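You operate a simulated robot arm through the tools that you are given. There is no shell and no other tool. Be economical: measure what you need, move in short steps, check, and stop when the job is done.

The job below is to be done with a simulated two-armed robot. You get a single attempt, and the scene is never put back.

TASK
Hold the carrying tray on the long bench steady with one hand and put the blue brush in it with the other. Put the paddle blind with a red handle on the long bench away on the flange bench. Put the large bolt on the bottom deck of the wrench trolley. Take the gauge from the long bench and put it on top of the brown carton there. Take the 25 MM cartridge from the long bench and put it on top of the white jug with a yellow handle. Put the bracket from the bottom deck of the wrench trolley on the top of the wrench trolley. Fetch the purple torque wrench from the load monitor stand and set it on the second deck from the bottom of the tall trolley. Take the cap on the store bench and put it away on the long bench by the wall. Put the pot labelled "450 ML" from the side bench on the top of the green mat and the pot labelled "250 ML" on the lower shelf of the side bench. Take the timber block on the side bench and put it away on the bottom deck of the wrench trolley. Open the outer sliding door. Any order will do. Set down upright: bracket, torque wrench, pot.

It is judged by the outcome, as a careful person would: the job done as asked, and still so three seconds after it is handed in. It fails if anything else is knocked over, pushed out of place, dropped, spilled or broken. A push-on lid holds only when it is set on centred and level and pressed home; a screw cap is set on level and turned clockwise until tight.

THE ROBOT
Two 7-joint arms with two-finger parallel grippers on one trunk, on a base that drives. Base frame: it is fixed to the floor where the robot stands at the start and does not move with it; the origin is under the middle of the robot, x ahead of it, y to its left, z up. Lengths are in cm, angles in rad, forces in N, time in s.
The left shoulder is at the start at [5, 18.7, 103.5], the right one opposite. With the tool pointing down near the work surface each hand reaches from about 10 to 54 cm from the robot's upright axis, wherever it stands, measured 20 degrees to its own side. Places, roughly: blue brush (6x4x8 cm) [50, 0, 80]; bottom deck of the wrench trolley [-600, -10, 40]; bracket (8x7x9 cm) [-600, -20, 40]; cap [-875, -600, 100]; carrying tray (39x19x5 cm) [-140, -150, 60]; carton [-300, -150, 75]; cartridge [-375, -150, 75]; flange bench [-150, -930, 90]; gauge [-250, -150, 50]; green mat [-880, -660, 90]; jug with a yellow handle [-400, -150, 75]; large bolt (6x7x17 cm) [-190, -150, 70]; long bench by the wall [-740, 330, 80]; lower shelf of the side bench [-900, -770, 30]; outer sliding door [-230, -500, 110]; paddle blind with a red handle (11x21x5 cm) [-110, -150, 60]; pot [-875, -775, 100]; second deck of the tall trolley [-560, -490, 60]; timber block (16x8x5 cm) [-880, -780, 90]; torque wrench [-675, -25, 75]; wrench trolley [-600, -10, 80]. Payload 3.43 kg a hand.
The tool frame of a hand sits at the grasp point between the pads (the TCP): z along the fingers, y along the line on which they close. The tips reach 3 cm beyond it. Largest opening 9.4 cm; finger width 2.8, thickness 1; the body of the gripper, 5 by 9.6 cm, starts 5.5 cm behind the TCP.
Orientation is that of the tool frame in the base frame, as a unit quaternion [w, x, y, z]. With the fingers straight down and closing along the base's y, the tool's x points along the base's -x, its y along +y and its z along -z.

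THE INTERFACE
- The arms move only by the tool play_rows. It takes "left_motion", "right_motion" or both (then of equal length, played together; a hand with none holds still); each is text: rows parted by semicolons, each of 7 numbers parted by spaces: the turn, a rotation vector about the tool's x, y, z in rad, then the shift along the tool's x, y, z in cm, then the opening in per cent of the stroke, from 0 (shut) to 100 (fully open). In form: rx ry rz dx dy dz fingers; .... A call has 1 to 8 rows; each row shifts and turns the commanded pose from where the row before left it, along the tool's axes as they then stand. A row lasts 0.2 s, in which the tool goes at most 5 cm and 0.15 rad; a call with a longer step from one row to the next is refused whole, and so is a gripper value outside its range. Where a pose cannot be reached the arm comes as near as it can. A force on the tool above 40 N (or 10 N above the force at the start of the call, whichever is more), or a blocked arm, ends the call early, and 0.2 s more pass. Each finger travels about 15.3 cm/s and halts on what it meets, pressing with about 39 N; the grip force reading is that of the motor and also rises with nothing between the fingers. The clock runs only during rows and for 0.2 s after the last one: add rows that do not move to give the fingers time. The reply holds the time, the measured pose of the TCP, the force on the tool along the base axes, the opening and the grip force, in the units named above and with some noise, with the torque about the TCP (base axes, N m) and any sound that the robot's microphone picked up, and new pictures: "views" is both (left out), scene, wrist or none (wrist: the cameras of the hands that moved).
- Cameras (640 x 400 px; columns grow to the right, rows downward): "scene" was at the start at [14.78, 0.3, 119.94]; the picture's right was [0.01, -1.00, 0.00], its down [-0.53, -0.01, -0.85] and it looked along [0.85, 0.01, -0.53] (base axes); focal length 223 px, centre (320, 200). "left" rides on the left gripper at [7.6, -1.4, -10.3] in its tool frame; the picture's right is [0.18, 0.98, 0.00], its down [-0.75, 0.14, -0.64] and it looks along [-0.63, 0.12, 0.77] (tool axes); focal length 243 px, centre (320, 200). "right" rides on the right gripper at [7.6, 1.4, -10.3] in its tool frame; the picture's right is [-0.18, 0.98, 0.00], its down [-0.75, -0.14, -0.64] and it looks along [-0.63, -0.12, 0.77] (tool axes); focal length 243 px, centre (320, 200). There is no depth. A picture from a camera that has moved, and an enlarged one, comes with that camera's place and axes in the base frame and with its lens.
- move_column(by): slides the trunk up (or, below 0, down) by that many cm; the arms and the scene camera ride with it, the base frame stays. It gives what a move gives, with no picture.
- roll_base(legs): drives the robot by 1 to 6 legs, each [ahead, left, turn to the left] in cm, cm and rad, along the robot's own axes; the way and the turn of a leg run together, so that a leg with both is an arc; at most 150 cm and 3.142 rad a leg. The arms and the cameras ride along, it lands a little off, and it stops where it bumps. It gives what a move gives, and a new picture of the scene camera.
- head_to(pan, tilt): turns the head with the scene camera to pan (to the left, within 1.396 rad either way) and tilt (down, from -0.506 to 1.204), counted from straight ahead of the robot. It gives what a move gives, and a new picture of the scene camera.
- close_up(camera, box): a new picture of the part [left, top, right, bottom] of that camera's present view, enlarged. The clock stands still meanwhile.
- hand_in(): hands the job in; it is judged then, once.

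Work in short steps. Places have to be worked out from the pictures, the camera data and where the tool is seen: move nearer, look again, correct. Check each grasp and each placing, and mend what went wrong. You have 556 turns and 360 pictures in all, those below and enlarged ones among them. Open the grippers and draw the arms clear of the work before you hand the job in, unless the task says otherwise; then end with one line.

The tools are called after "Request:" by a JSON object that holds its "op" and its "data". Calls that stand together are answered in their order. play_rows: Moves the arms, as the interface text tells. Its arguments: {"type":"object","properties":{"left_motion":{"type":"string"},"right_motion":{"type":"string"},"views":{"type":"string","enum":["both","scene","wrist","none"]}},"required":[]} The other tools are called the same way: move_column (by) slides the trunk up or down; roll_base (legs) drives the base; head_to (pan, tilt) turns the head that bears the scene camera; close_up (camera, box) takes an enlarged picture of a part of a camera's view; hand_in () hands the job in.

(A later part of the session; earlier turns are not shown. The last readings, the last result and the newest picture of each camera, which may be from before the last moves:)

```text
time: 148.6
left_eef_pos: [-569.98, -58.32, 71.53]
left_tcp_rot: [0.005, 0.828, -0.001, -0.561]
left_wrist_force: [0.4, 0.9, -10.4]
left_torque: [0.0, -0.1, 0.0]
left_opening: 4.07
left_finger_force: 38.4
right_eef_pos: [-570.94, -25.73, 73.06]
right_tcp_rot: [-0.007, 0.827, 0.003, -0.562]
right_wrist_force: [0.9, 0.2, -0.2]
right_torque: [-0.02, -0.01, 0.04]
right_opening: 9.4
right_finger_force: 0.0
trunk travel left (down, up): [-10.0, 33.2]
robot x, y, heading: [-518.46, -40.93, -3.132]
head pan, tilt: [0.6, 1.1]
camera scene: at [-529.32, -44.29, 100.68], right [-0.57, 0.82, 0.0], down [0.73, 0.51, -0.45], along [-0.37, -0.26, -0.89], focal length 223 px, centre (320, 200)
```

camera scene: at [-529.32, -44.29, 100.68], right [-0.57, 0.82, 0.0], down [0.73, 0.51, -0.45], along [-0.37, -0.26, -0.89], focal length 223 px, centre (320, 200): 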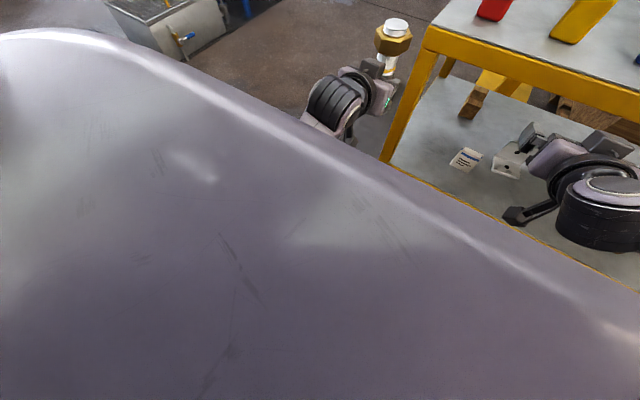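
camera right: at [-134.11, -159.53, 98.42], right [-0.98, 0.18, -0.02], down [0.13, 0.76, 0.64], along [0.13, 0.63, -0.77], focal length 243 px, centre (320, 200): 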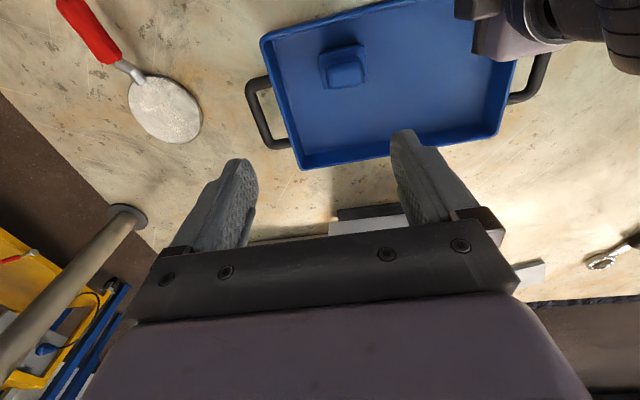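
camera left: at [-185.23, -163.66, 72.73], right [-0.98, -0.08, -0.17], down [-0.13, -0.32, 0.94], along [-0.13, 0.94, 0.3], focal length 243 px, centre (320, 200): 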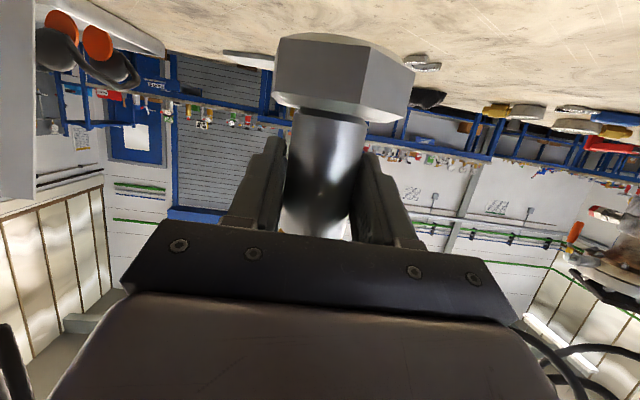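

With the trunk at -15 it is level again; I'll stay there. Lower the right hand outside the trolley to below the top deck.

Request:
{"op": "play_rows", "data": {"right_motion": "0 0 0 4.2 0 1.63 100;0 0 0 4.2 0 1.63 100;0 0 0 4.2 0 1.63 100;0 0 0 4.2 0 1.63 100;0 0 0 4.2 0 1.63 100;0 0 0 4.2 0 1.63 100;0 0 0 0 0 0 100", "views": "wrist"}}

Request:
{"op": "head_to", "data": {"pan": -0.1, "tilt": 0.7}}

```text
time: 150.2
left_eef_pos: [-570.22, -58.32, 71.41]
left_tcp_rot: [0.005, 0.827, -0.001, -0.563]
left_wrist_force: [0.1, -0.7, -9.8]
left_torque: [-0.03, -0.04, 0.0]
left_opening: 4.06
left_finger_force: 39.1
right_eef_pos: [-571.45, -35.91, 52.84]
right_tcp_rot: [-0.012, 0.83, -0.001, -0.558]
right_wrist_force: [0.1, 1.4, 0.1]
right_torque: [0.01, 0.02, 0.02]
right_opening: 9.41
right_finger_force: 0.3
right hand out of reach, approached as far as the arm can: row 1, 2, 3, 4, 5, 6
trunk travel left (down, up): [-10.0, 33.2]
robot x, y, heading: [-518.42, -41.01, -3.133]
head pan, tilt: [0.6, 1.1]
camera right: at [-559.16, -37.53, 49.68], right [-0.09, -0.98, 0.15], down [0.31, 0.12, 0.94], along [-0.95, 0.13, 0.3], focal length 243 px, centre (320, 200)
```

right: 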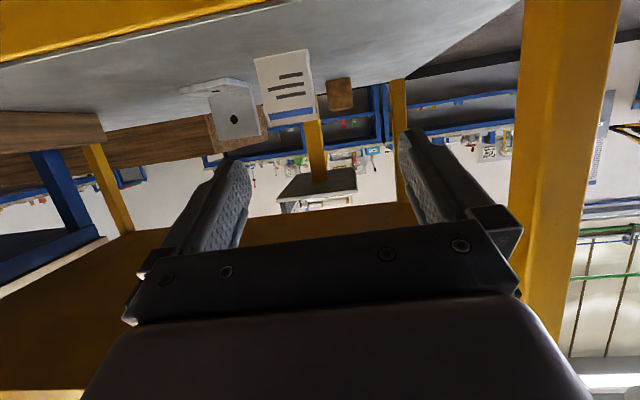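

```text
time: 151.2
left_eef_pos: [-570.2, -58.19, 71.43]
left_tcp_rot: [0.005, 0.827, 0.0, -0.562]
left_wrist_force: [0.1, 0.6, -10.7]
left_torque: [0.04, -0.09, -0.01]
left_opening: 4.08
left_finger_force: 38.9
right_eef_pos: [-571.34, -35.84, 52.76]
right_tcp_rot: [-0.013, 0.83, -0.002, -0.558]
right_wrist_force: [-0.5, -0.6, 0.3]
right_torque: [0.0, 0.0, 0.01]
right_opening: 9.4
right_finger_force: 0.1
trunk travel left (down, up): [-10.0, 33.2]
robot x, y, heading: [-518.38, -41.34, -3.133]
head pan, tilt: [-0.099, 0.7]
camera scene: at [-532.6, -39.92, 103.67], right [0.09, 1.0, 0.0], down [0.64, -0.06, -0.76], along [-0.76, 0.07, -0.65], focal length 223 px, centre (320, 200)
```

scene: 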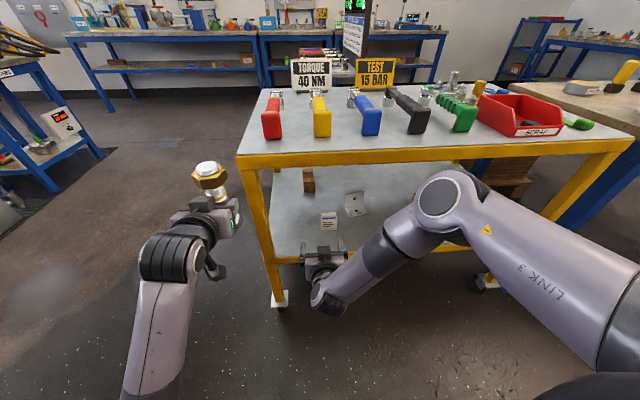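

Let me zoom at the bracket from this clearer viewpoint to judge its orientation.

Request:
{"op": "close_up", "data": {"camera": "scene", "box": [280, 160, 400, 260]}}

Request:
{"op": "close_up", "data": {"camera": "right", "box": [160, 40, 360, 170]}}

```text
4.00 times, centred on (340, 210) of scene
camera zoom: at [-532.6, -39.92, 103.67], right [0.09, 1.0, 0.0], down [0.64, -0.06, -0.76], along [-0.76, 0.07, -0.65], focal length 894 px, centre (240, 160)
```

zoom: 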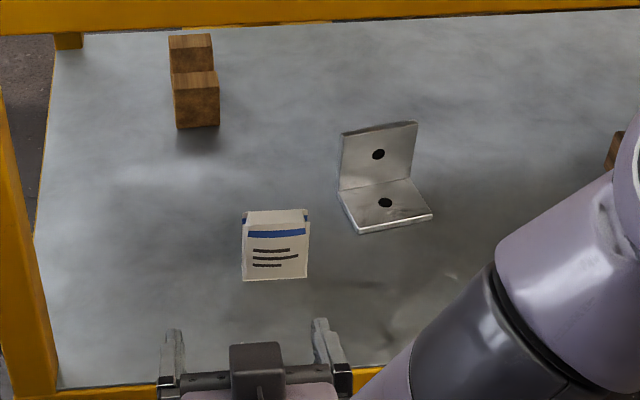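

```text
3.08 times, centred on (260, 105) of right
camera zoom: at [-559.17, -37.49, 49.71], right [-0.09, -0.98, 0.15], down [0.31, 0.12, 0.94], along [-0.95, 0.13, 0.3], focal length 746 px, centre (505, 492)
```

zoom: 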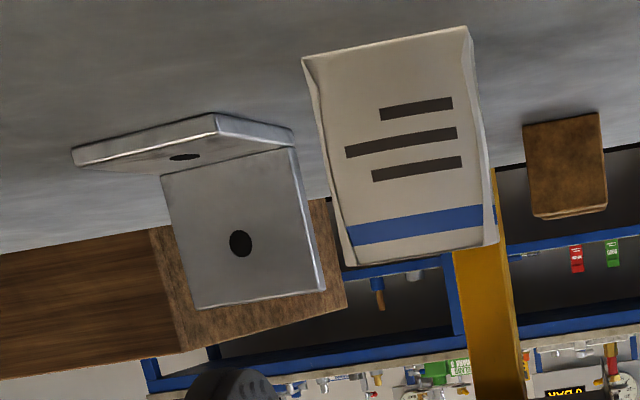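

The bracket faces me: its upright plate is at x≈-605, y≈-18, about 8 wide. I'll set the bolt down first; raise the right hand out of the way and point it down above the top deck level.

Request:
{"op": "play_rows", "data": {"right_motion": "0 0 0 -4.5 -0.5 -1.75 100;0 0 0 -4.5 -0.5 -1.75 100;0 0 0 -4.5 -0.5 -1.75 100;0 0 0 -4.5 -0.5 -1.75 100;0 0 0 -4.5 -0.5 -1.75 100;0 0 0 -4.5 -0.5 -1.75 100;0 0 0 -4.5 -0.5 -1.75 100;0 0 0 -4.5 -0.5 -1.75 100", "views": "none"}}

Request:
{"op": "play_rows", "data": {"right_motion": "0 0.15 0 0 -1 0 100;0 0.15 0 0 -1 0 100;0 0.15 0 0 -1 0 100;0 0.15 0 0 -1 0 100;0 0.15 0 0 -1 0 100;0 0.15 0 0 -1 0 100;0 0.15 0 0 -1 0 100;0 0.15 0 0 -1 0 100", "views": "scene"}}

```text
time: 153.0
left_eef_pos: [-570.16, -58.21, 71.42]
left_tcp_rot: [0.005, 0.827, 0.0, -0.562]
left_wrist_force: [0.5, -0.4, -10.4]
left_torque: [0.01, -0.08, -0.01]
left_opening: 4.09
left_finger_force: 38.9
right_eef_pos: [-571.4, -32.54, 91.46]
right_tcp_rot: [-0.008, 0.828, 0.003, -0.561]
right_wrist_force: [0.0, -0.5, 0.0]
right_torque: [0.0, 0.0, 0.03]
right_opening: 9.41
right_finger_force: 0.0
trunk travel left (down, up): [-10.0, 33.2]
robot x, y, heading: [-518.55, -40.94, -3.136]
head pan, tilt: [-0.099, 0.7]
```

```text
time: 154.8
left_eef_pos: [-570.17, -58.24, 71.51]
left_tcp_rot: [0.005, 0.827, 0.0, -0.562]
left_wrist_force: [0.0, 0.4, -10.7]
left_torque: [0.03, -0.07, 0.0]
left_opening: 4.07
left_finger_force: 38.9
right_eef_pos: [-571.48, -24.46, 91.8]
right_tcp_rot: [-0.007, 1.0, -0.001, 0.004]
right_wrist_force: [-0.3, -0.3, 0.4]
right_torque: [0.03, -0.02, 0.0]
right_opening: 9.4
right_finger_force: 0.0
trunk travel left (down, up): [-10.0, 33.2]
robot x, y, heading: [-518.29, -40.55, -3.133]
head pan, tilt: [-0.099, 0.7]
camera scene: at [-532.6, -39.91, 103.68], right [0.09, 1.0, 0.0], down [0.64, -0.06, -0.76], along [-0.76, 0.07, -0.64], focal length 223 px, centre (320, 200)
```

scene: 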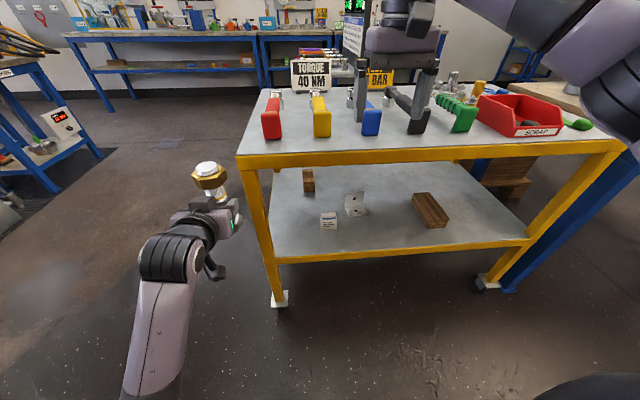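

Right hand is clear above. Lower the bolt in the left hand to just above bottom-deck height, still outside the trolley.

Request:
{"op": "play_rows", "data": {"left_motion": "0 0 0 4 0 1.56 0;0 0 0 4 0 1.56 0;0 0 0 4 0 1.56 0;0 0 0 4 0 1.56 0;0 0 0 4 0 1.56 0;0 0 0 0 0 0 0", "views": "none"}}

Request:
{"op": "roll_base", "data": {"legs": [[0, -14.5, 0]]}}

```text
time: 156.4
left_eef_pos: [-570.33, -61.98, 49.98]
left_tcp_rot: [0.045, 0.823, -0.025, -0.565]
left_wrist_force: [0.3, 0.4, -11.2]
left_torque: [0.0, -0.05, -0.03]
left_opening: 4.08
left_finger_force: 38.9
right_eef_pos: [-571.48, -24.46, 91.71]
right_tcp_rot: [-0.007, 1.0, -0.001, 0.002]
right_wrist_force: [-0.4, -0.7, -0.6]
right_torque: [0.02, 0.03, -0.01]
right_opening: 9.42
right_finger_force: 0.1
trunk travel left (down, up): [-10.0, 33.2]
robot x, y, heading: [-518.31, -40.57, -3.136]
head pan, tilt: [-0.099, 0.7]
stopped in row 6 (left hand): the arm was blocked; the commanded pose is now the measured one
```

```text
time: 157.8
left_eef_pos: [-570.46, -47.7, 50.06]
left_tcp_rot: [0.046, 0.822, -0.024, -0.566]
left_wrist_force: [0.1, 0.5, -9.8]
left_torque: [-0.02, -0.09, -0.01]
left_opening: 4.07
left_finger_force: 39.1
right_eef_pos: [-571.66, -9.99, 91.79]
right_tcp_rot: [-0.009, 1.0, -0.002, 0.002]
right_wrist_force: [0.6, 0.2, -0.5]
right_torque: [0.02, -0.01, 0.0]
right_opening: 9.39
right_finger_force: 0.0
trunk travel left (down, up): [-10.0, 33.2]
robot x, y, heading: [-518.62, -26.58, -3.134]
head pan, tilt: [-0.099, 0.7]
camera scene: at [-532.72, -25.51, 103.69], right [0.09, 1.0, 0.0], down [0.64, -0.06, -0.76], along [-0.76, 0.07, -0.64], focal length 223 px, centre (320, 200)
```

scene: 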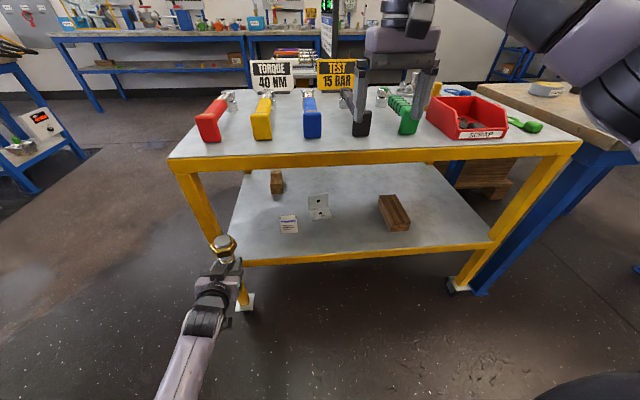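

Lined up left of the card and bracket. Shift 2.5 cm right and drive ahead so the bolt goes in over the bottom deck.

Request:
{"op": "roll_base", "data": {"legs": [[0, -2.5, 0], [14, 0, 0]]}}

```text
time: 158.6
left_eef_pos: [-570.65, -45.98, 50.0]
left_tcp_rot: [0.043, 0.823, -0.027, -0.565]
left_wrist_force: [0.4, -0.2, -10.7]
left_torque: [-0.04, -0.11, -0.01]
left_opening: 4.09
left_finger_force: 38.8
right_eef_pos: [-571.65, -8.32, 91.75]
right_tcp_rot: [-0.007, 1.0, -0.004, 0.002]
right_wrist_force: [0.7, -0.1, 0.2]
right_torque: [0.0, 0.04, 0.0]
right_opening: 9.38
right_finger_force: 0.1
trunk travel left (down, up): [-10.0, 33.2]
robot x, y, heading: [-518.79, -24.81, -3.136]
head pan, tilt: [-0.099, 0.7]
stopped in leg 1: the robot was blocked; the commanded pose is now the measured one
camera scene: at [-532.81, -23.89, 103.66], right [0.1, 1.0, 0.0], down [0.64, -0.06, -0.76], along [-0.76, 0.07, -0.64], focal length 223 px, centre (320, 200)
```

scene: 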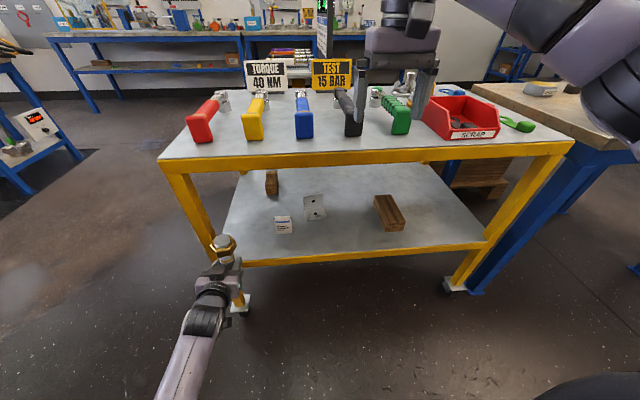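

Sideways is blocked again, probably by the hose on the floor behind. Go straight ahead, which takes me away from it.

Request:
{"op": "roll_base", "data": {"legs": [[10, 0, 0]]}}

```text
time: 159.8
left_eef_pos: [-580.55, -46.02, 50.08]
left_tcp_rot: [0.043, 0.823, -0.027, -0.566]
left_wrist_force: [0.6, 0.8, -10.6]
left_torque: [0.0, -0.09, -0.01]
left_opening: 4.08
left_finger_force: 39.0
right_eef_pos: [-581.28, -8.19, 91.79]
right_tcp_rot: [-0.007, 1.0, -0.004, 0.003]
right_wrist_force: [-0.5, -1.3, -0.7]
right_torque: [-0.01, 0.01, -0.03]
right_opening: 9.4
right_finger_force: 0.0
trunk travel left (down, up): [-10.0, 33.2]
robot x, y, heading: [-528.55, -24.79, -3.138]
head pan, tilt: [-0.099, 0.7]
camera scene: at [-542.67, -23.92, 103.68], right [0.1, 1.0, 0.0], down [0.64, -0.06, -0.76], along [-0.76, 0.07, -0.64], focal length 223 px, centre (320, 200)
```

scene: 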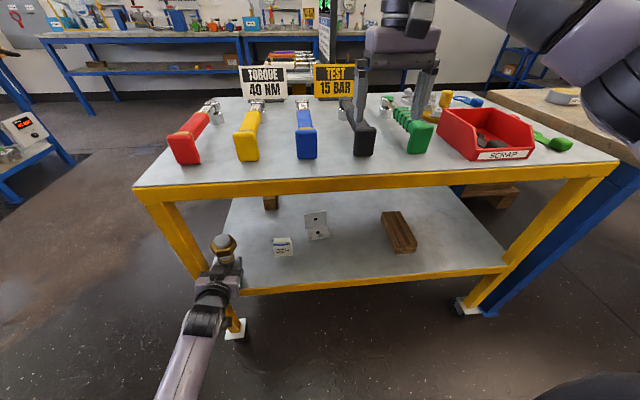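

Clear of the leg by a few cm. Straighten the left hand's small roll, and ease it 1.5 cm toward the middle.

Request:
{"op": "play_rows", "data": {"left_motion": "0.041 0.014 -0.093 0 -0.8 0 0;0 0 0 0 -0.7 0 0;0 0 0 0 0 0 0", "views": "wrist"}}

Request:
{"op": "roll_base", "data": {"legs": [[12, 0, 0]]}}

```text
time: 160.6
left_eef_pos: [-580.52, -45.18, 49.93]
left_tcp_rot: [0.008, 0.828, -0.004, -0.561]
left_wrist_force: [0.0, -0.1, -11.0]
left_torque: [0.01, -0.09, 0.02]
left_opening: 4.08
left_finger_force: 39.4
right_eef_pos: [-581.54, -8.34, 91.78]
right_tcp_rot: [-0.007, 1.0, -0.004, 0.002]
right_wrist_force: [0.0, -0.3, -0.5]
right_torque: [-0.04, -0.01, -0.04]
right_opening: 9.41
right_finger_force: 0.0
trunk travel left (down, up): [-10.0, 33.2]
robot x, y, heading: [-528.24, -24.8, -3.136]
head pan, tilt: [-0.099, 0.7]
camera left: at [-568.09, -43.85, 46.45], right [0.07, -0.99, -0.15], down [0.32, -0.12, 0.94], along [-0.95, -0.12, 0.3], focal length 243 px, centre (320, 200)
```

left: 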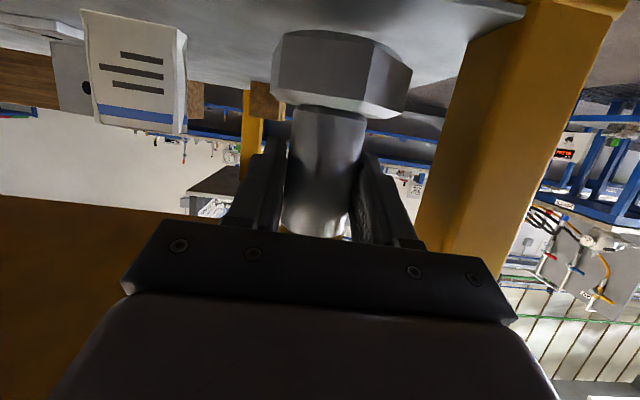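

```text
time: 161.8
left_eef_pos: [-592.28, -45.39, 49.9]
left_tcp_rot: [0.008, 0.828, -0.004, -0.561]
left_wrist_force: [1.1, 1.2, -10.8]
left_torque: [0.0, -0.09, -0.02]
left_opening: 4.07
left_finger_force: 39.1
right_eef_pos: [-593.39, -8.47, 91.76]
right_tcp_rot: [-0.007, 1.0, -0.003, 0.002]
right_wrist_force: [0.5, -0.5, 0.3]
right_torque: [0.04, 0.02, -0.01]
right_opening: 9.41
right_finger_force: 0.0
trunk travel left (down, up): [-10.0, 33.2]
robot x, y, heading: [-540.1, -24.55, -3.136]
head pan, tilt: [-0.099, 0.7]
camera scene: at [-554.5, -23.99, 103.67], right [0.09, 1.0, 0.0], down [0.64, -0.06, -0.76], along [-0.76, 0.07, -0.64], focal length 223 px, centre (320, 200)
```

scene: 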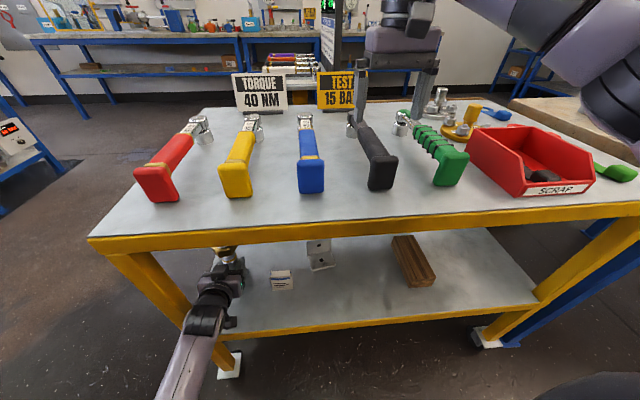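

The bolt is over the bottom deck. Move 3 cm deeper and lower toward the deck.

Request:
{"op": "play_rows", "data": {"left_motion": "0 0 0 -1.1 -0.2 2.8 0;0 0 0 1.86 0 0.72 0;0 0 0 1.4 0 0.54 0;0 0 0 0 0 0 0", "views": "none"}}

Request:
{"op": "play_rows", "data": {"left_motion": "0 0 0 0.56 0 0.22 0;0 0 0 0.56 0 0.22 0;0 0 0 0 0 0 0", "views": "wrist"}}

```text
time: 163.0
left_eef_pos: [-596.59, -46.97, 48.64]
left_tcp_rot: [0.028, 0.814, -0.014, -0.58]
left_wrist_force: [0.9, 0.7, -9.3]
left_torque: [0.09, -0.16, -0.04]
left_opening: 4.09
left_finger_force: 39.0
right_eef_pos: [-593.15, -8.12, 92.07]
right_tcp_rot: [-0.005, 1.0, -0.003, 0.001]
right_wrist_force: [0.3, 0.2, -0.4]
right_torque: [-0.04, 0.03, 0.02]
right_opening: 9.38
right_finger_force: 0.0
trunk travel left (down, up): [-10.0, 33.2]
robot x, y, heading: [-540.03, -24.92, -3.137]
head pan, tilt: [-0.099, 0.7]
stopped in row 4 (left hand): the arm was blocked; the commanded pose is now the measured one
```

```text
time: 163.6
left_eef_pos: [-596.89, -47.27, 48.53]
left_tcp_rot: [0.03, 0.807, -0.018, -0.589]
left_wrist_force: [-0.2, -0.1, -10.5]
left_torque: [0.02, -0.1, -0.02]
left_opening: 4.07
left_finger_force: 39.0
right_eef_pos: [-592.95, -7.96, 92.13]
right_tcp_rot: [-0.004, 1.0, -0.003, -0.001]
right_wrist_force: [0.0, -0.5, 0.4]
right_torque: [0.02, 0.0, 0.0]
right_opening: 9.38
right_finger_force: 0.0
trunk travel left (down, up): [-10.0, 33.2]
robot x, y, heading: [-539.73, -25.14, -3.142]
head pan, tilt: [-0.099, 0.7]
stopped in row 3 (left hand): the force on the tool passed its limit (the readings are from after the stop); the commanded pose is now the measured one
camera left: at [-584.66, -45.96, 44.23], right [0.06, -0.99, -0.11], down [0.38, -0.07, 0.92], along [-0.92, -0.1, 0.37], focal length 243 px, centre (320, 200)
```

left: 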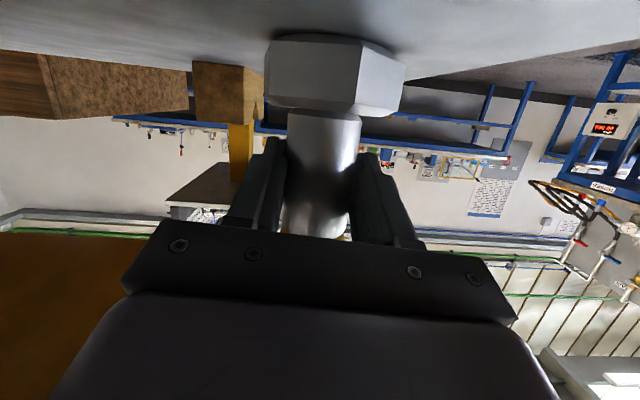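

The left forearm is coming from below and meets the deck edge. I'll raise the trunk in stages while keeping the bolt low, so the arm comes in from above.

Request:
{"op": "play_rows", "data": {"left_motion": "0 0 0 -0.9 -0.5 -0.4 0;0 0 0 -0.9 -0.5 -0.4 0;0 0 0 0 0 0 0", "views": "none"}}

Request:
{"op": "move_column", "data": {"by": 8}}

Request:
{"op": "play_rows", "data": {"left_motion": "0 0 0 1.86 0 0.72 0;0 0 0 1.86 0 0.72 0;0 0 0 1.86 0 0.72 0;0 0 0 1.86 0 0.72 0;0 0 0 0 0 0 0", "views": "scene"}}

```text
time: 164.4
left_eef_pos: [-596.94, -47.4, 49.61]
left_tcp_rot: [0.04, 0.808, -0.023, -0.587]
left_wrist_force: [0.2, 1.2, -11.1]
left_torque: [0.02, -0.06, -0.02]
left_opening: 4.09
left_finger_force: 38.7
right_eef_pos: [-593.18, -8.29, 91.57]
right_tcp_rot: [-0.008, 1.0, -0.004, 0.002]
right_wrist_force: [-0.3, -0.2, 0.0]
right_torque: [0.02, 0.03, 0.01]
right_opening: 9.4
right_finger_force: 0.1
trunk travel left (down, up): [-10.0, 33.2]
robot x, y, heading: [-539.91, -24.81, -3.136]
head pan, tilt: [-0.099, 0.7]
```

```text
time: 165.6
left_eef_pos: [-596.89, -47.32, 57.73]
left_tcp_rot: [0.04, 0.809, -0.023, -0.586]
left_wrist_force: [-0.5, -0.2, -11.0]
left_torque: [0.0, -0.09, 0.01]
left_opening: 4.08
left_finger_force: 39.3
right_eef_pos: [-593.35, -8.33, 99.79]
right_tcp_rot: [-0.007, 1.0, -0.002, 0.003]
right_wrist_force: [0.7, -0.1, 0.0]
right_torque: [0.02, -0.01, -0.01]
right_opening: 9.42
right_finger_force: 0.1
trunk travel left (down, up): [-18.0, 25.2]
robot x, y, heading: [-540.38, -24.89, -3.135]
head pan, tilt: [-0.099, 0.7]
```

```text
time: 166.8
left_eef_pos: [-598.55, -47.98, 51.14]
left_tcp_rot: [0.035, 0.802, -0.016, -0.597]
left_wrist_force: [1.2, -0.8, -10.3]
left_torque: [0.0, -0.07, 0.01]
left_opening: 4.09
left_finger_force: 38.9
right_eef_pos: [-593.26, -8.59, 99.74]
right_tcp_rot: [-0.007, 1.0, -0.003, 0.002]
right_wrist_force: [0.2, 0.2, -0.2]
right_torque: [0.02, 0.04, -0.01]
right_opening: 9.39
right_finger_force: 0.1
trunk travel left (down, up): [-18.0, 25.2]
robot x, y, heading: [-539.8, -24.97, -3.133]
head pan, tilt: [-0.099, 0.7]
camera scene: at [-554.54, -24.11, 111.62], right [0.09, 1.0, 0.0], down [0.64, -0.06, -0.76], along [-0.76, 0.07, -0.64], focal length 223 px, centre (320, 200)
```

scene: 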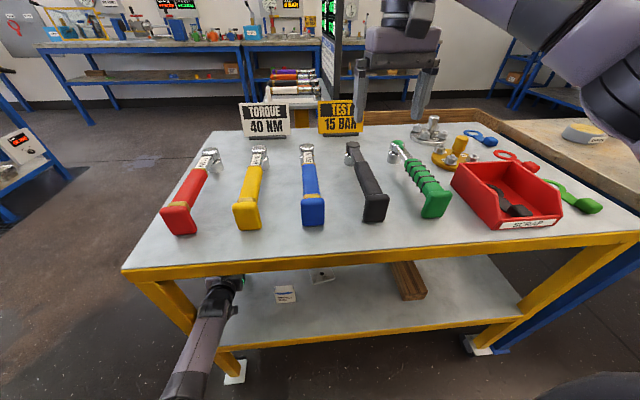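

The arm is folded too tightly, putting the elbow low. Back the base 11 cm and reach further out so the forearm slopes down from above.

Request:
{"op": "roll_base", "data": {"legs": [[-11, 0, 0]]}}

Request:
{"op": "play_rows", "data": {"left_motion": "0 0 0 -1.2 -0.5 2.7 0;0 0 0 -1.2 -0.5 2.7 0;0 0 0 -1.2 -0.5 2.7 0;0 0 0 0 0 0 0", "views": "scene"}}

```text
time: 167.9
left_eef_pos: [-591.92, -47.42, 51.71]
left_tcp_rot: [0.033, 0.798, -0.018, -0.602]
left_wrist_force: [-33.7, -4.3, -28.4]
left_torque: [0.87, 1.57, -2.02]
left_opening: 4.1
left_finger_force: 39.1
right_eef_pos: [-586.22, -8.09, 100.05]
right_tcp_rot: [-0.006, 1.0, -0.006, 0.002]
right_wrist_force: [0.0, 0.3, -0.1]
right_torque: [0.0, -0.02, -0.06]
right_opening: 9.39
right_finger_force: 0.1
trunk travel left (down, up): [-18.0, 25.2]
robot x, y, heading: [-532.66, -25.01, 3.141]
head pan, tilt: [-0.099, 0.7]
stopped in leg 1: the force on the tool passed its limit (the readings are from after the stop); the commanded pose is now the measured one
camera scene: at [-547.55, -23.97, 111.67], right [0.1, 0.99, 0.0], down [0.64, -0.06, -0.76], along [-0.76, 0.08, -0.65], focal length 223 px, centre (320, 200)
```

scene: 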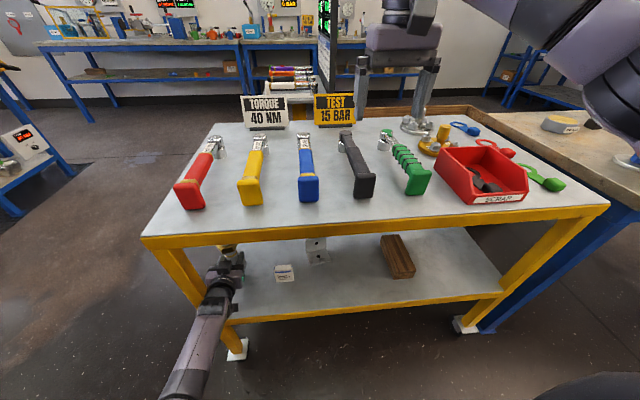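

```text
time: 168.9
left_eef_pos: [-600.47, -45.81, 53.03]
left_tcp_rot: [0.031, 0.795, -0.02, -0.605]
left_wrist_force: [1.0, -0.3, -10.4]
left_torque: [0.03, -0.11, -0.02]
left_opening: 4.08
left_finger_force: 39.1
right_eef_pos: [-585.9, -8.05, 100.09]
right_tcp_rot: [-0.006, 1.0, -0.005, 0.0]
right_wrist_force: [-1.3, -0.3, 0.3]
right_torque: [0.01, 0.02, 0.0]
right_opening: 9.41
right_finger_force: 0.0
trunk travel left (down, up): [-18.0, 25.2]
robot x, y, heading: [-532.8, -24.95, 3.141]
head pan, tilt: [-0.099, 0.7]
camera scene: at [-547.26, -23.89, 111.68], right [0.1, 0.99, 0.0], down [0.64, -0.06, -0.76], along [-0.76, 0.08, -0.65], focal length 223 px, centre (320, 200)
```

scene: 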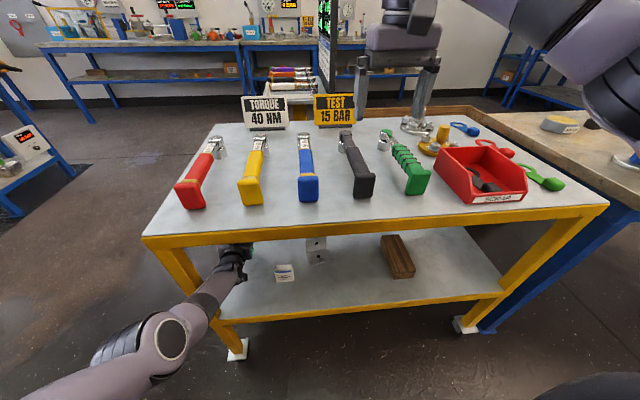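

The elbow now sits out to the side. Square the hand up and lower the bolt gradually.

Request:
{"op": "play_rows", "data": {"left_motion": "0.029 0.107 -0.068 0 0 0 0;0 0 0 1.86 0 0.72 0;0 0 0 1.86 0 0.72 0;0 0 0 0.93 0 0.36 0;0 0 0 0 0 0 0", "views": "both"}}

```text
time: 170.1
left_eef_pos: [-600.48, -45.74, 52.1]
left_tcp_rot: [0.001, 0.827, -0.001, -0.563]
left_wrist_force: [-0.5, -0.5, -10.7]
left_torque: [-0.04, -0.11, 0.02]
left_opening: 4.09
left_finger_force: 39.5
left hand out of reach, approached as far as the arm can: row 2, 3, 4
right_eef_pos: [-585.99, -8.01, 100.04]
right_tcp_rot: [-0.006, 1.0, -0.005, 0.0]
right_wrist_force: [0.6, -0.5, -0.6]
right_torque: [-0.01, 0.0, -0.02]
right_opening: 9.39
right_finger_force: 0.0
trunk travel left (down, up): [-18.0, 25.2]
robot x, y, heading: [-532.99, -24.66, 3.139]
head pan, tilt: [-0.099, 0.7]
camera scene: at [-547.26, -23.89, 111.67], right [0.1, 0.99, 0.0], down [0.64, -0.06, -0.76], along [-0.76, 0.08, -0.65], focal length 223 px, centre (320, 200)
camera left: at [-588.13, -44.37, 48.73], right [0.07, -0.98, -0.17], down [0.32, -0.14, 0.94], along [-0.94, -0.12, 0.31], focal length 243 px, centre (320, 200)
```

scene: 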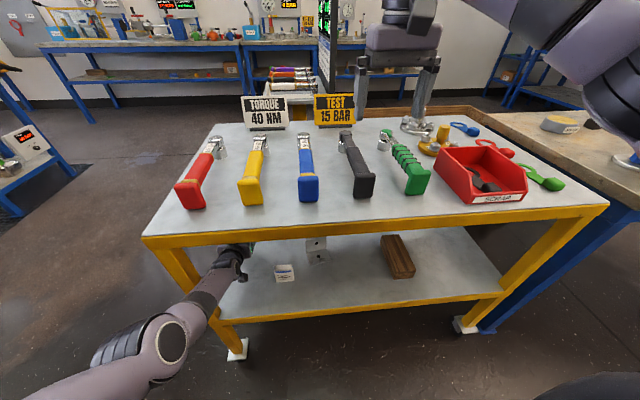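
left: 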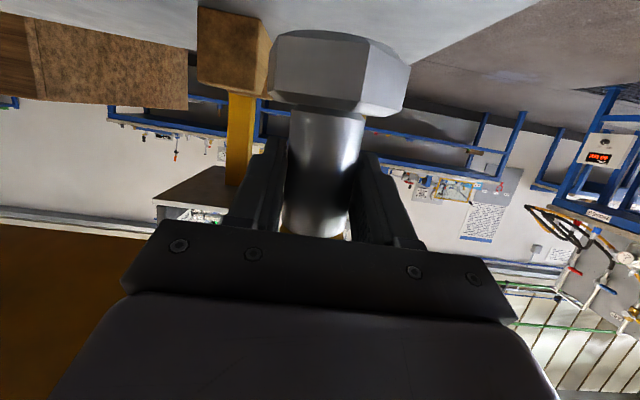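

At its limit downward at this trunk height; lower the trunk 5 cm instead.

Request:
{"op": "move_column", "data": {"by": -5}}

```text
time: 171.0
left_eef_pos: [-601.21, -45.67, 48.45]
left_tcp_rot: [0.003, 0.819, 0.0, -0.573]
left_wrist_force: [-1.7, 4.8, 22.8]
left_torque: [-0.02, 0.92, -0.01]
left_opening: 4.11
left_finger_force: 38.7
right_eef_pos: [-585.73, -7.95, 95.22]
right_tcp_rot: [-0.005, 1.0, -0.006, -0.002]
right_wrist_force: [-0.2, 0.1, 0.0]
right_torque: [-0.01, 0.01, 0.01]
right_opening: 9.4
right_finger_force: 0.1
trunk travel left (down, up): [-13.0, 30.2]
robot x, y, heading: [-532.66, -24.66, 3.144]
head pan, tilt: [-0.099, 0.7]
```

Upward force of ~33 N at z 48.4 means the bolt is already on the deck (deck ≈ z 40.7). Ease off a touch and look.

Request:
{"op": "play_rows", "data": {"left_motion": "0 0.02 0 -0.5 0 -0.2 0;0 0 0 0 0 0 0", "views": "wrist"}}

```text
time: 171.6
left_eef_pos: [-600.79, -45.85, 48.31]
left_tcp_rot: [0.003, 0.828, 0.001, -0.561]
left_wrist_force: [-8.5, 2.2, 13.7]
left_torque: [-0.09, 0.73, -0.1]
left_opening: 4.08
left_finger_force: 38.9
right_eef_pos: [-585.89, -8.0, 95.16]
right_tcp_rot: [-0.005, 1.0, -0.005, -0.001]
right_wrist_force: [0.1, 0.2, -0.4]
right_torque: [-0.02, 0.03, 0.0]
right_opening: 9.39
right_finger_force: 0.0
trunk travel left (down, up): [-13.0, 30.2]
robot x, y, heading: [-532.9, -24.65, 3.138]
head pan, tilt: [-0.099, 0.7]
camera left: at [-588.34, -44.38, 45.02], right [0.07, -0.98, -0.17], down [0.32, -0.14, 0.94], along [-0.95, -0.12, 0.3], focal length 243 px, centre (320, 200)
```

left: 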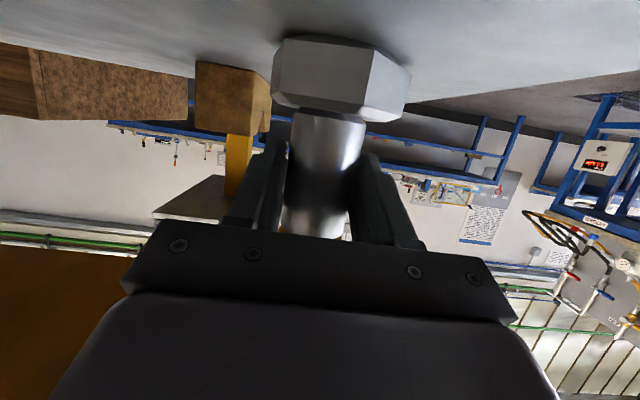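

The head meets the deck squarely. Open the fingers moderately.

Request:
{"op": "play_rows", "data": {"left_motion": "0 0 0 0 0 0 60;0 0 0 0 0 0 75;0 0 0 0 0 0 75", "views": "wrist"}}

```text
time: 172.4
left_eef_pos: [-600.34, -45.81, 47.86]
left_tcp_rot: [0.003, 0.832, 0.001, -0.555]
left_wrist_force: [0.1, -0.9, 0.5]
left_torque: [0.02, 0.02, 0.0]
left_opening: 7.05
left_finger_force: 0.1
right_eef_pos: [-585.93, -8.05, 95.14]
right_tcp_rot: [-0.005, 1.0, -0.004, 0.0]
right_wrist_force: [-0.1, 0.8, 0.0]
right_torque: [0.01, 0.01, -0.02]
right_opening: 9.4
right_finger_force: 0.0
trunk travel left (down, up): [-13.0, 30.2]
robot x, y, heading: [-532.87, -24.82, 3.139]
head pan, tilt: [-0.099, 0.7]
camera left: at [-588.02, -44.35, 44.6], right [0.07, -0.98, -0.17], down [0.3, -0.14, 0.94], along [-0.95, -0.12, 0.29], focal length 243 px, centre (320, 200)
```

left: 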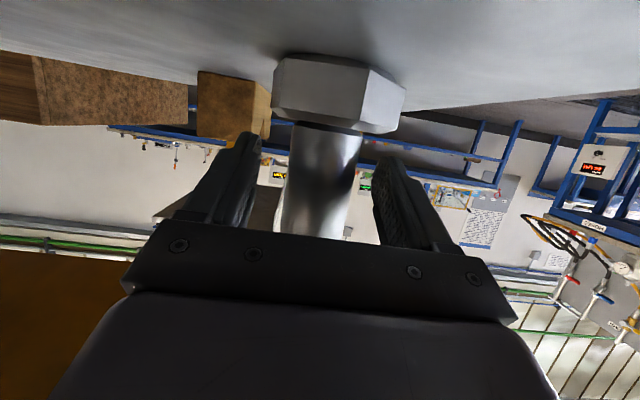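

The bolt stands free. Withdraw the left hand straight back.

Request:
{"op": "play_rows", "data": {"left_motion": "0 0 0 1.3 0 -3.2 75;0 0 0 1.3 0 -3.2 75;0 0 0 1.3 0 -3.2 75;0 0 0 1.3 0 -3.2 75;0 0 0 0 0 0 75", "views": "both"}}

```text
time: 173.5
left_eef_pos: [-594.58, -45.89, 58.42]
left_tcp_rot: [0.003, 0.775, 0.003, -0.633]
left_wrist_force: [0.6, 0.6, 0.8]
left_torque: [0.0, -0.03, 0.04]
left_opening: 7.04
left_finger_force: 0.0
right_eef_pos: [-585.91, -8.13, 95.07]
right_tcp_rot: [-0.005, 1.0, -0.005, 0.0]
right_wrist_force: [0.1, 0.2, 1.0]
right_torque: [0.02, 0.02, -0.03]
right_opening: 9.41
right_finger_force: 0.1
trunk travel left (down, up): [-13.0, 30.2]
robot x, y, heading: [-532.72, -25.1, 3.142]
head pan, tilt: [-0.099, 0.7]
stopped in row 5 (left hand): the arm was blocked; the commanded pose is now the measured one
camera scene: at [-547.19, -23.87, 106.69], right [0.1, 0.99, 0.0], down [0.64, -0.06, -0.76], along [-0.76, 0.08, -0.64], focal length 223 px, centre (320, 200)
camera left: at [-582.87, -44.4, 52.7], right [0.04, -0.98, -0.18], down [0.48, -0.14, 0.87], along [-0.88, -0.12, 0.47], focal length 243 px, centre (320, 200)
```

scene: 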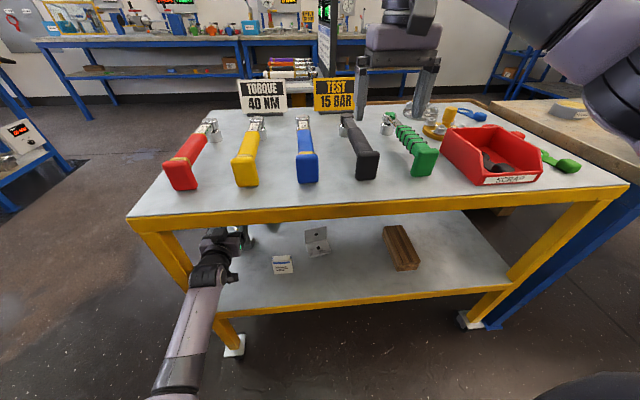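
left: 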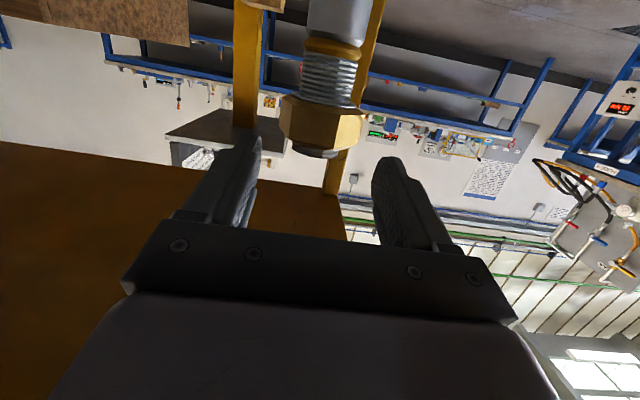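

The forearm rides on the deck edge when retracting by arm, lifting the hand. I'll back the base straight out instead in a small step.

Request:
{"op": "roll_base", "data": {"legs": [[-7, 0, 0]]}}

```text
time: 174.5
left_eef_pos: [-587.6, -45.92, 58.33]
left_tcp_rot: [0.002, 0.774, 0.002, -0.634]
left_wrist_force: [0.1, 0.2, 1.1]
left_torque: [0.0, 0.0, -0.03]
left_opening: 7.06
left_finger_force: 0.0
right_eef_pos: [-578.91, -8.11, 95.14]
right_tcp_rot: [-0.006, 1.0, -0.005, 0.0]
right_wrist_force: [-0.7, -0.1, 0.1]
right_torque: [-0.01, -0.04, -0.01]
right_opening: 9.42
right_finger_force: 0.0
trunk travel left (down, up): [-13.0, 30.2]
robot x, y, heading: [-525.95, -25.08, 3.138]
head pan, tilt: [-0.099, 0.7]
camera scene: at [-540.24, -23.86, 106.69], right [0.1, 0.99, 0.0], down [0.64, -0.06, -0.76], along [-0.76, 0.08, -0.64], focal length 223 px, centre (320, 200)
```

scene: 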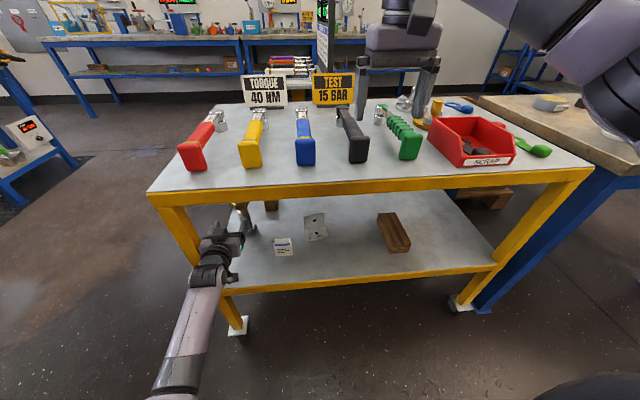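

Free. Back 6 cm more, then check the bolt.

Request:
{"op": "roll_base", "data": {"legs": [[-7, 0, 0]]}}

Request:
{"op": "close_up", "data": {"camera": "scene", "box": [180, 160, 440, 320]}}

```text
time: 175.5
left_eef_pos: [-580.7, -45.83, 58.28]
left_tcp_rot: [0.002, 0.774, 0.002, -0.634]
left_wrist_force: [-1.0, -0.9, -1.0]
left_torque: [-0.04, 0.03, 0.01]
left_opening: 7.04
left_finger_force: 0.1
right_eef_pos: [-572.06, -8.14, 95.09]
right_tcp_rot: [-0.005, 1.0, -0.005, 0.0]
right_wrist_force: [-0.2, -0.3, -0.4]
right_torque: [0.04, 0.01, 0.0]
right_opening: 9.43
right_finger_force: 0.1
trunk travel left (down, up): [-13.0, 30.2]
robot x, y, heading: [-518.79, -25.02, 3.141]
head pan, tilt: [-0.099, 0.7]
camera scene: at [-533.33, -23.87, 106.69], right [0.1, 0.99, 0.0], down [0.64, -0.06, -0.76], along [-0.76, 0.08, -0.64], focal length 223 px, centre (320, 200)
```

scene: 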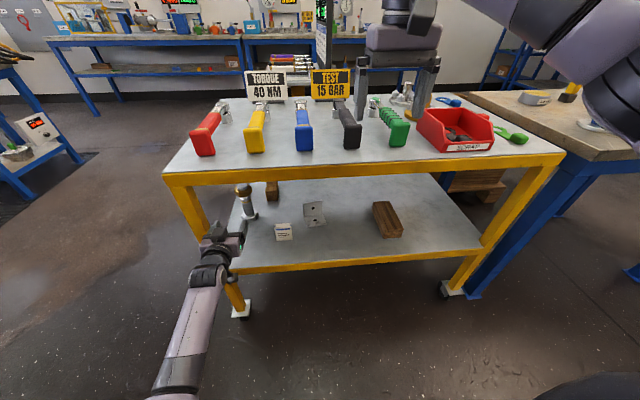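

```text
2.46 times, centred on (310, 240) of scene
camera zoom: at [-533.33, -23.87, 106.69], right [0.1, 0.99, 0.0], down [0.64, -0.06, -0.76], along [-0.76, 0.08, -0.64], focal length 550 px, centre (345, 102)
```

zoom: 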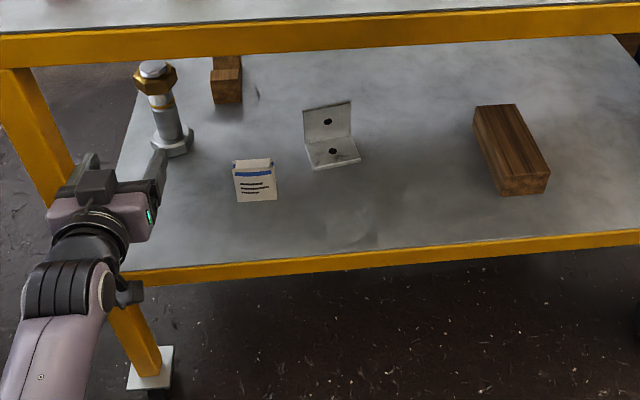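

The bolt stands well. Now back off, raise the left hand clear and level it pointing down.

Request:
{"op": "roll_base", "data": {"legs": [[0, 8, 0], [-9, 0, 0]]}}

Request:
{"op": "play_rows", "data": {"left_motion": "0 0 0 -4.8 0 -0.98 100;0 0 0 -4.8 0 -0.98 100;0 0 0 -4.8 0 -0.98 100;0 0 0 -4.8 0 -0.98 100;0 0 0 -4.8 0 -0.98 100;0 0 0 -4.8 0 -0.98 100;0 0 0 -4.8 0 -0.98 100;0 0 0 -4.8 0 -0.98 100", "views": "none"}}

Request:
{"op": "play_rows", "data": {"left_motion": "0 0.15 0 0 1 0 100;0 0.15 0 0 1 0 100;0 0.15 0 0 1 0 100;0 0.15 0 0 1 0 100;0 0.15 0 0 1 0 100;0 0.15 0 0 1 0 100;0 0.15 0 0 1 0 100;0 0.15 0 0 1 0 100", "views": "none"}}

```text
time: 176.3
left_eef_pos: [-580.75, -46.47, 58.32]
left_tcp_rot: [-0.007, 0.775, -0.009, -0.632]
left_wrist_force: [3.2, 16.2, -1.8]
left_torque: [-0.07, 0.02, 0.65]
left_opening: 6.12
left_finger_force: 0.0
right_eef_pos: [-571.86, -10.12, 95.17]
right_tcp_rot: [-0.005, 1.0, -0.006, 0.0]
right_wrist_force: [0.8, 0.1, 0.2]
right_torque: [-0.01, 0.0, -0.05]
right_opening: 9.41
right_finger_force: 0.2
trunk travel left (down, up): [-13.0, 30.2]
robot x, y, heading: [-518.68, -26.78, 3.142]
head pan, tilt: [-0.099, 0.7]
stopped in leg 1: the force on the tool passed its limit (the readings are from after the stop); the commanded pose is now the measured one
camera scene: at [-533.3, -25.95, 106.69], right [0.1, 0.99, 0.0], down [0.64, -0.07, -0.76], along [-0.76, 0.08, -0.64], focal length 223 px, centre (320, 200)
```

scene: 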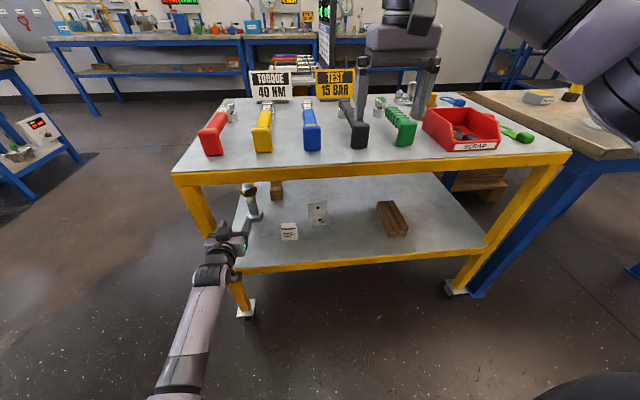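

```text
time: 176.6
left_eef_pos: [-580.88, -45.59, 59.04]
left_tcp_rot: [-0.013, 0.78, -0.014, -0.626]
left_wrist_force: [-4.1, 27.8, -3.4]
left_torque: [-0.43, -0.03, 0.59]
left_opening: 7.9
left_finger_force: 0.0
right_eef_pos: [-571.98, -9.71, 95.15]
right_tcp_rot: [-0.003, 1.0, -0.008, 0.0]
right_wrist_force: [-0.3, 0.8, -0.4]
right_torque: [-0.01, -0.01, 0.01]
right_opening: 9.4
right_finger_force: 0.0
trunk travel left (down, up): [-13.0, 30.2]
robot x, y, heading: [-518.85, -27.58, 3.137]
head pan, tilt: [-0.099, 0.7]
stopped in row 1 (left hand): the force on the tool passed its limit (the readings are from after the stop); the commanded pose is now the measured one
```

```text
time: 177.0
left_eef_pos: [-580.46, -45.29, 58.75]
left_tcp_rot: [-0.023, 0.818, -0.015, -0.575]
left_wrist_force: [8.1, 19.5, 2.7]
left_torque: [-0.68, 0.15, 1.03]
left_opening: 8.28
left_finger_force: 0.1
right_eef_pos: [-571.84, -9.69, 95.24]
right_tcp_rot: [-0.004, 1.0, -0.008, -0.001]
right_wrist_force: [-0.4, 0.6, 0.6]
right_torque: [0.02, -0.02, 0.0]
right_opening: 9.41
right_finger_force: 0.0
trunk travel left (down, up): [-13.0, 30.2]
robot x, y, heading: [-518.57, -27.13, 3.136]
head pan, tilt: [-0.099, 0.7]
stopped in row 2 (left hand): the force on the tool passed its limit (the readings are from after the stop); the commanded pose is now the measured one
```

My batching was careless: the left finger pressed on the trolley leg. Close the fingers a bit and move away from the leg, then look.

Request:
{"op": "play_rows", "data": {"left_motion": "0 0 0 0 -0.8 0 40;0 0 0 0 -0.8 0 40;0 0 0 0 0 0 40", "views": "both"}}

```text
time: 177.8
left_eef_pos: [-580.58, -45.32, 58.72]
left_tcp_rot: [-0.008, 0.818, -0.016, -0.576]
left_wrist_force: [0.1, -0.2, 0.9]
left_torque: [0.0, 0.02, 0.0]
left_opening: 3.79
left_finger_force: 0.0
right_eef_pos: [-571.85, -9.99, 95.19]
right_tcp_rot: [-0.004, 1.0, -0.008, -0.001]
right_wrist_force: [0.7, 0.3, -0.3]
right_torque: [-0.03, 0.01, 0.04]
right_opening: 9.38
right_finger_force: 0.0
trunk travel left (down, up): [-13.0, 30.2]
robot x, y, heading: [-518.84, -27.05, 3.135]
head pan, tilt: [-0.099, 0.7]
camera scene: at [-533.28, -25.93, 106.69], right [0.1, 0.99, 0.0], down [0.64, -0.07, -0.76], along [-0.76, 0.08, -0.64], focal length 223 px, centre (320, 200)
camera left: at [-568.22, -44.46, 54.81], right [0.03, -0.99, -0.17], down [0.34, -0.15, 0.93], along [-0.94, -0.08, 0.34], focal length 243 px, centre (320, 200)
```

scene: 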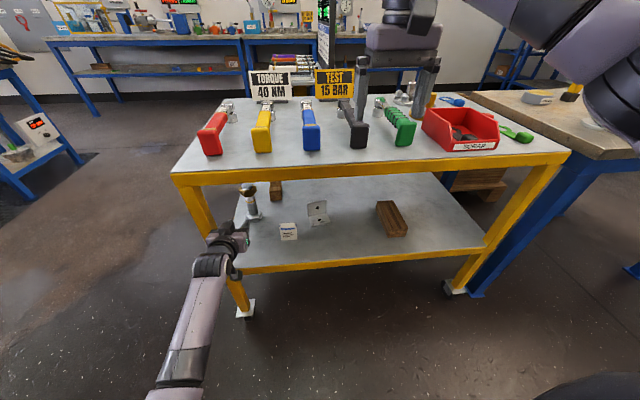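
left: 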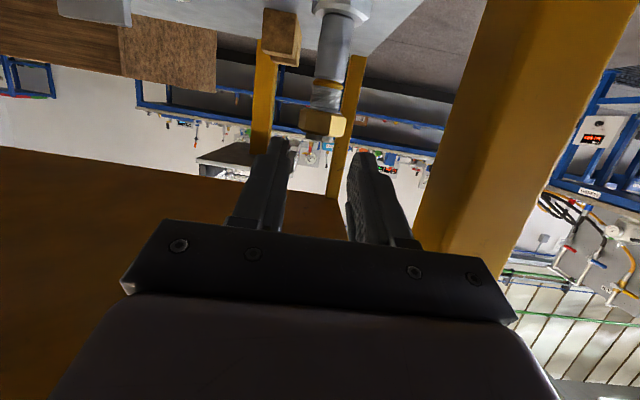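

Nothing was displaced. Now back straight out.

Request:
{"op": "roll_base", "data": {"legs": [[-9, 0, 0]]}}

```text
time: 178.8
left_eef_pos: [-579.55, -45.76, 58.71]
left_tcp_rot: [-0.007, 0.817, -0.016, -0.576]
left_wrist_force: [0.6, -0.5, -0.1]
left_torque: [0.05, -0.01, 0.0]
left_opening: 3.77
left_finger_force: 0.1
right_eef_pos: [-570.76, -10.24, 95.05]
right_tcp_rot: [-0.004, 1.0, -0.006, 0.0]
right_wrist_force: [-0.7, -0.5, -0.1]
right_torque: [-0.01, -0.01, -0.01]
right_opening: 9.4
right_finger_force: 0.1
trunk travel left (down, up): [-13.0, 30.2]
robot x, y, heading: [-517.94, -27.33, 3.14]
head pan, tilt: [-0.099, 0.7]
stopped in leg 1: the robot was blocked; the commanded pose is now the measured one
camera scene: at [-532.17, -26.06, 106.69], right [0.1, 0.99, 0.0], down [0.64, -0.07, -0.76], along [-0.76, 0.08, -0.64], focal length 223 px, centre (320, 200)
```

scene: 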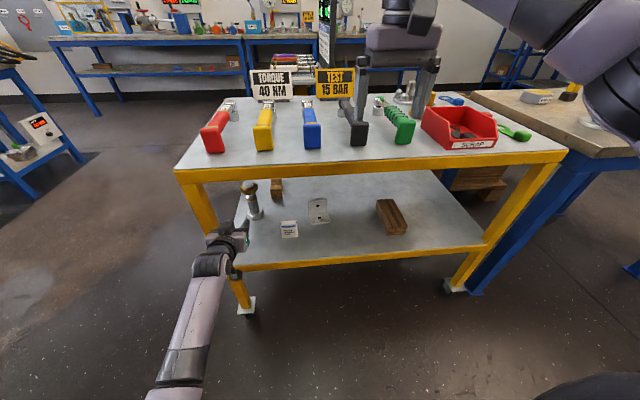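

Something on the floor stops the base behind at x≈-518. Draw the left hand back 4 cm by the arm.

Request:
{"op": "play_rows", "data": {"left_motion": "0 0 0 0.7 -0.3 -1.9 40;0 0 0 0.7 -0.3 -1.9 40;0 0 0 0 0 0 40", "views": "none"}}

```text
time: 179.8
left_eef_pos: [-579.15, -46.54, 65.37]
left_tcp_rot: [0.006, 0.78, -0.017, -0.626]
left_wrist_force: [-0.6, -0.5, 0.0]
left_torque: [0.01, -0.02, 0.03]
left_opening: 3.77
left_finger_force: 0.1
right_eef_pos: [-570.87, -10.13, 95.13]
right_tcp_rot: [-0.004, 1.0, -0.006, -0.001]
right_wrist_force: [-0.2, 0.7, -0.2]
right_torque: [0.01, -0.03, 0.02]
right_opening: 9.42
right_finger_force: 0.0
trunk travel left (down, up): [-13.0, 30.2]
robot x, y, heading: [-518.27, -27.1, 3.141]
head pan, tilt: [-0.099, 0.7]
stopped in row 3 (left hand): the arm was blocked; the commanded pose is now the measured one
```

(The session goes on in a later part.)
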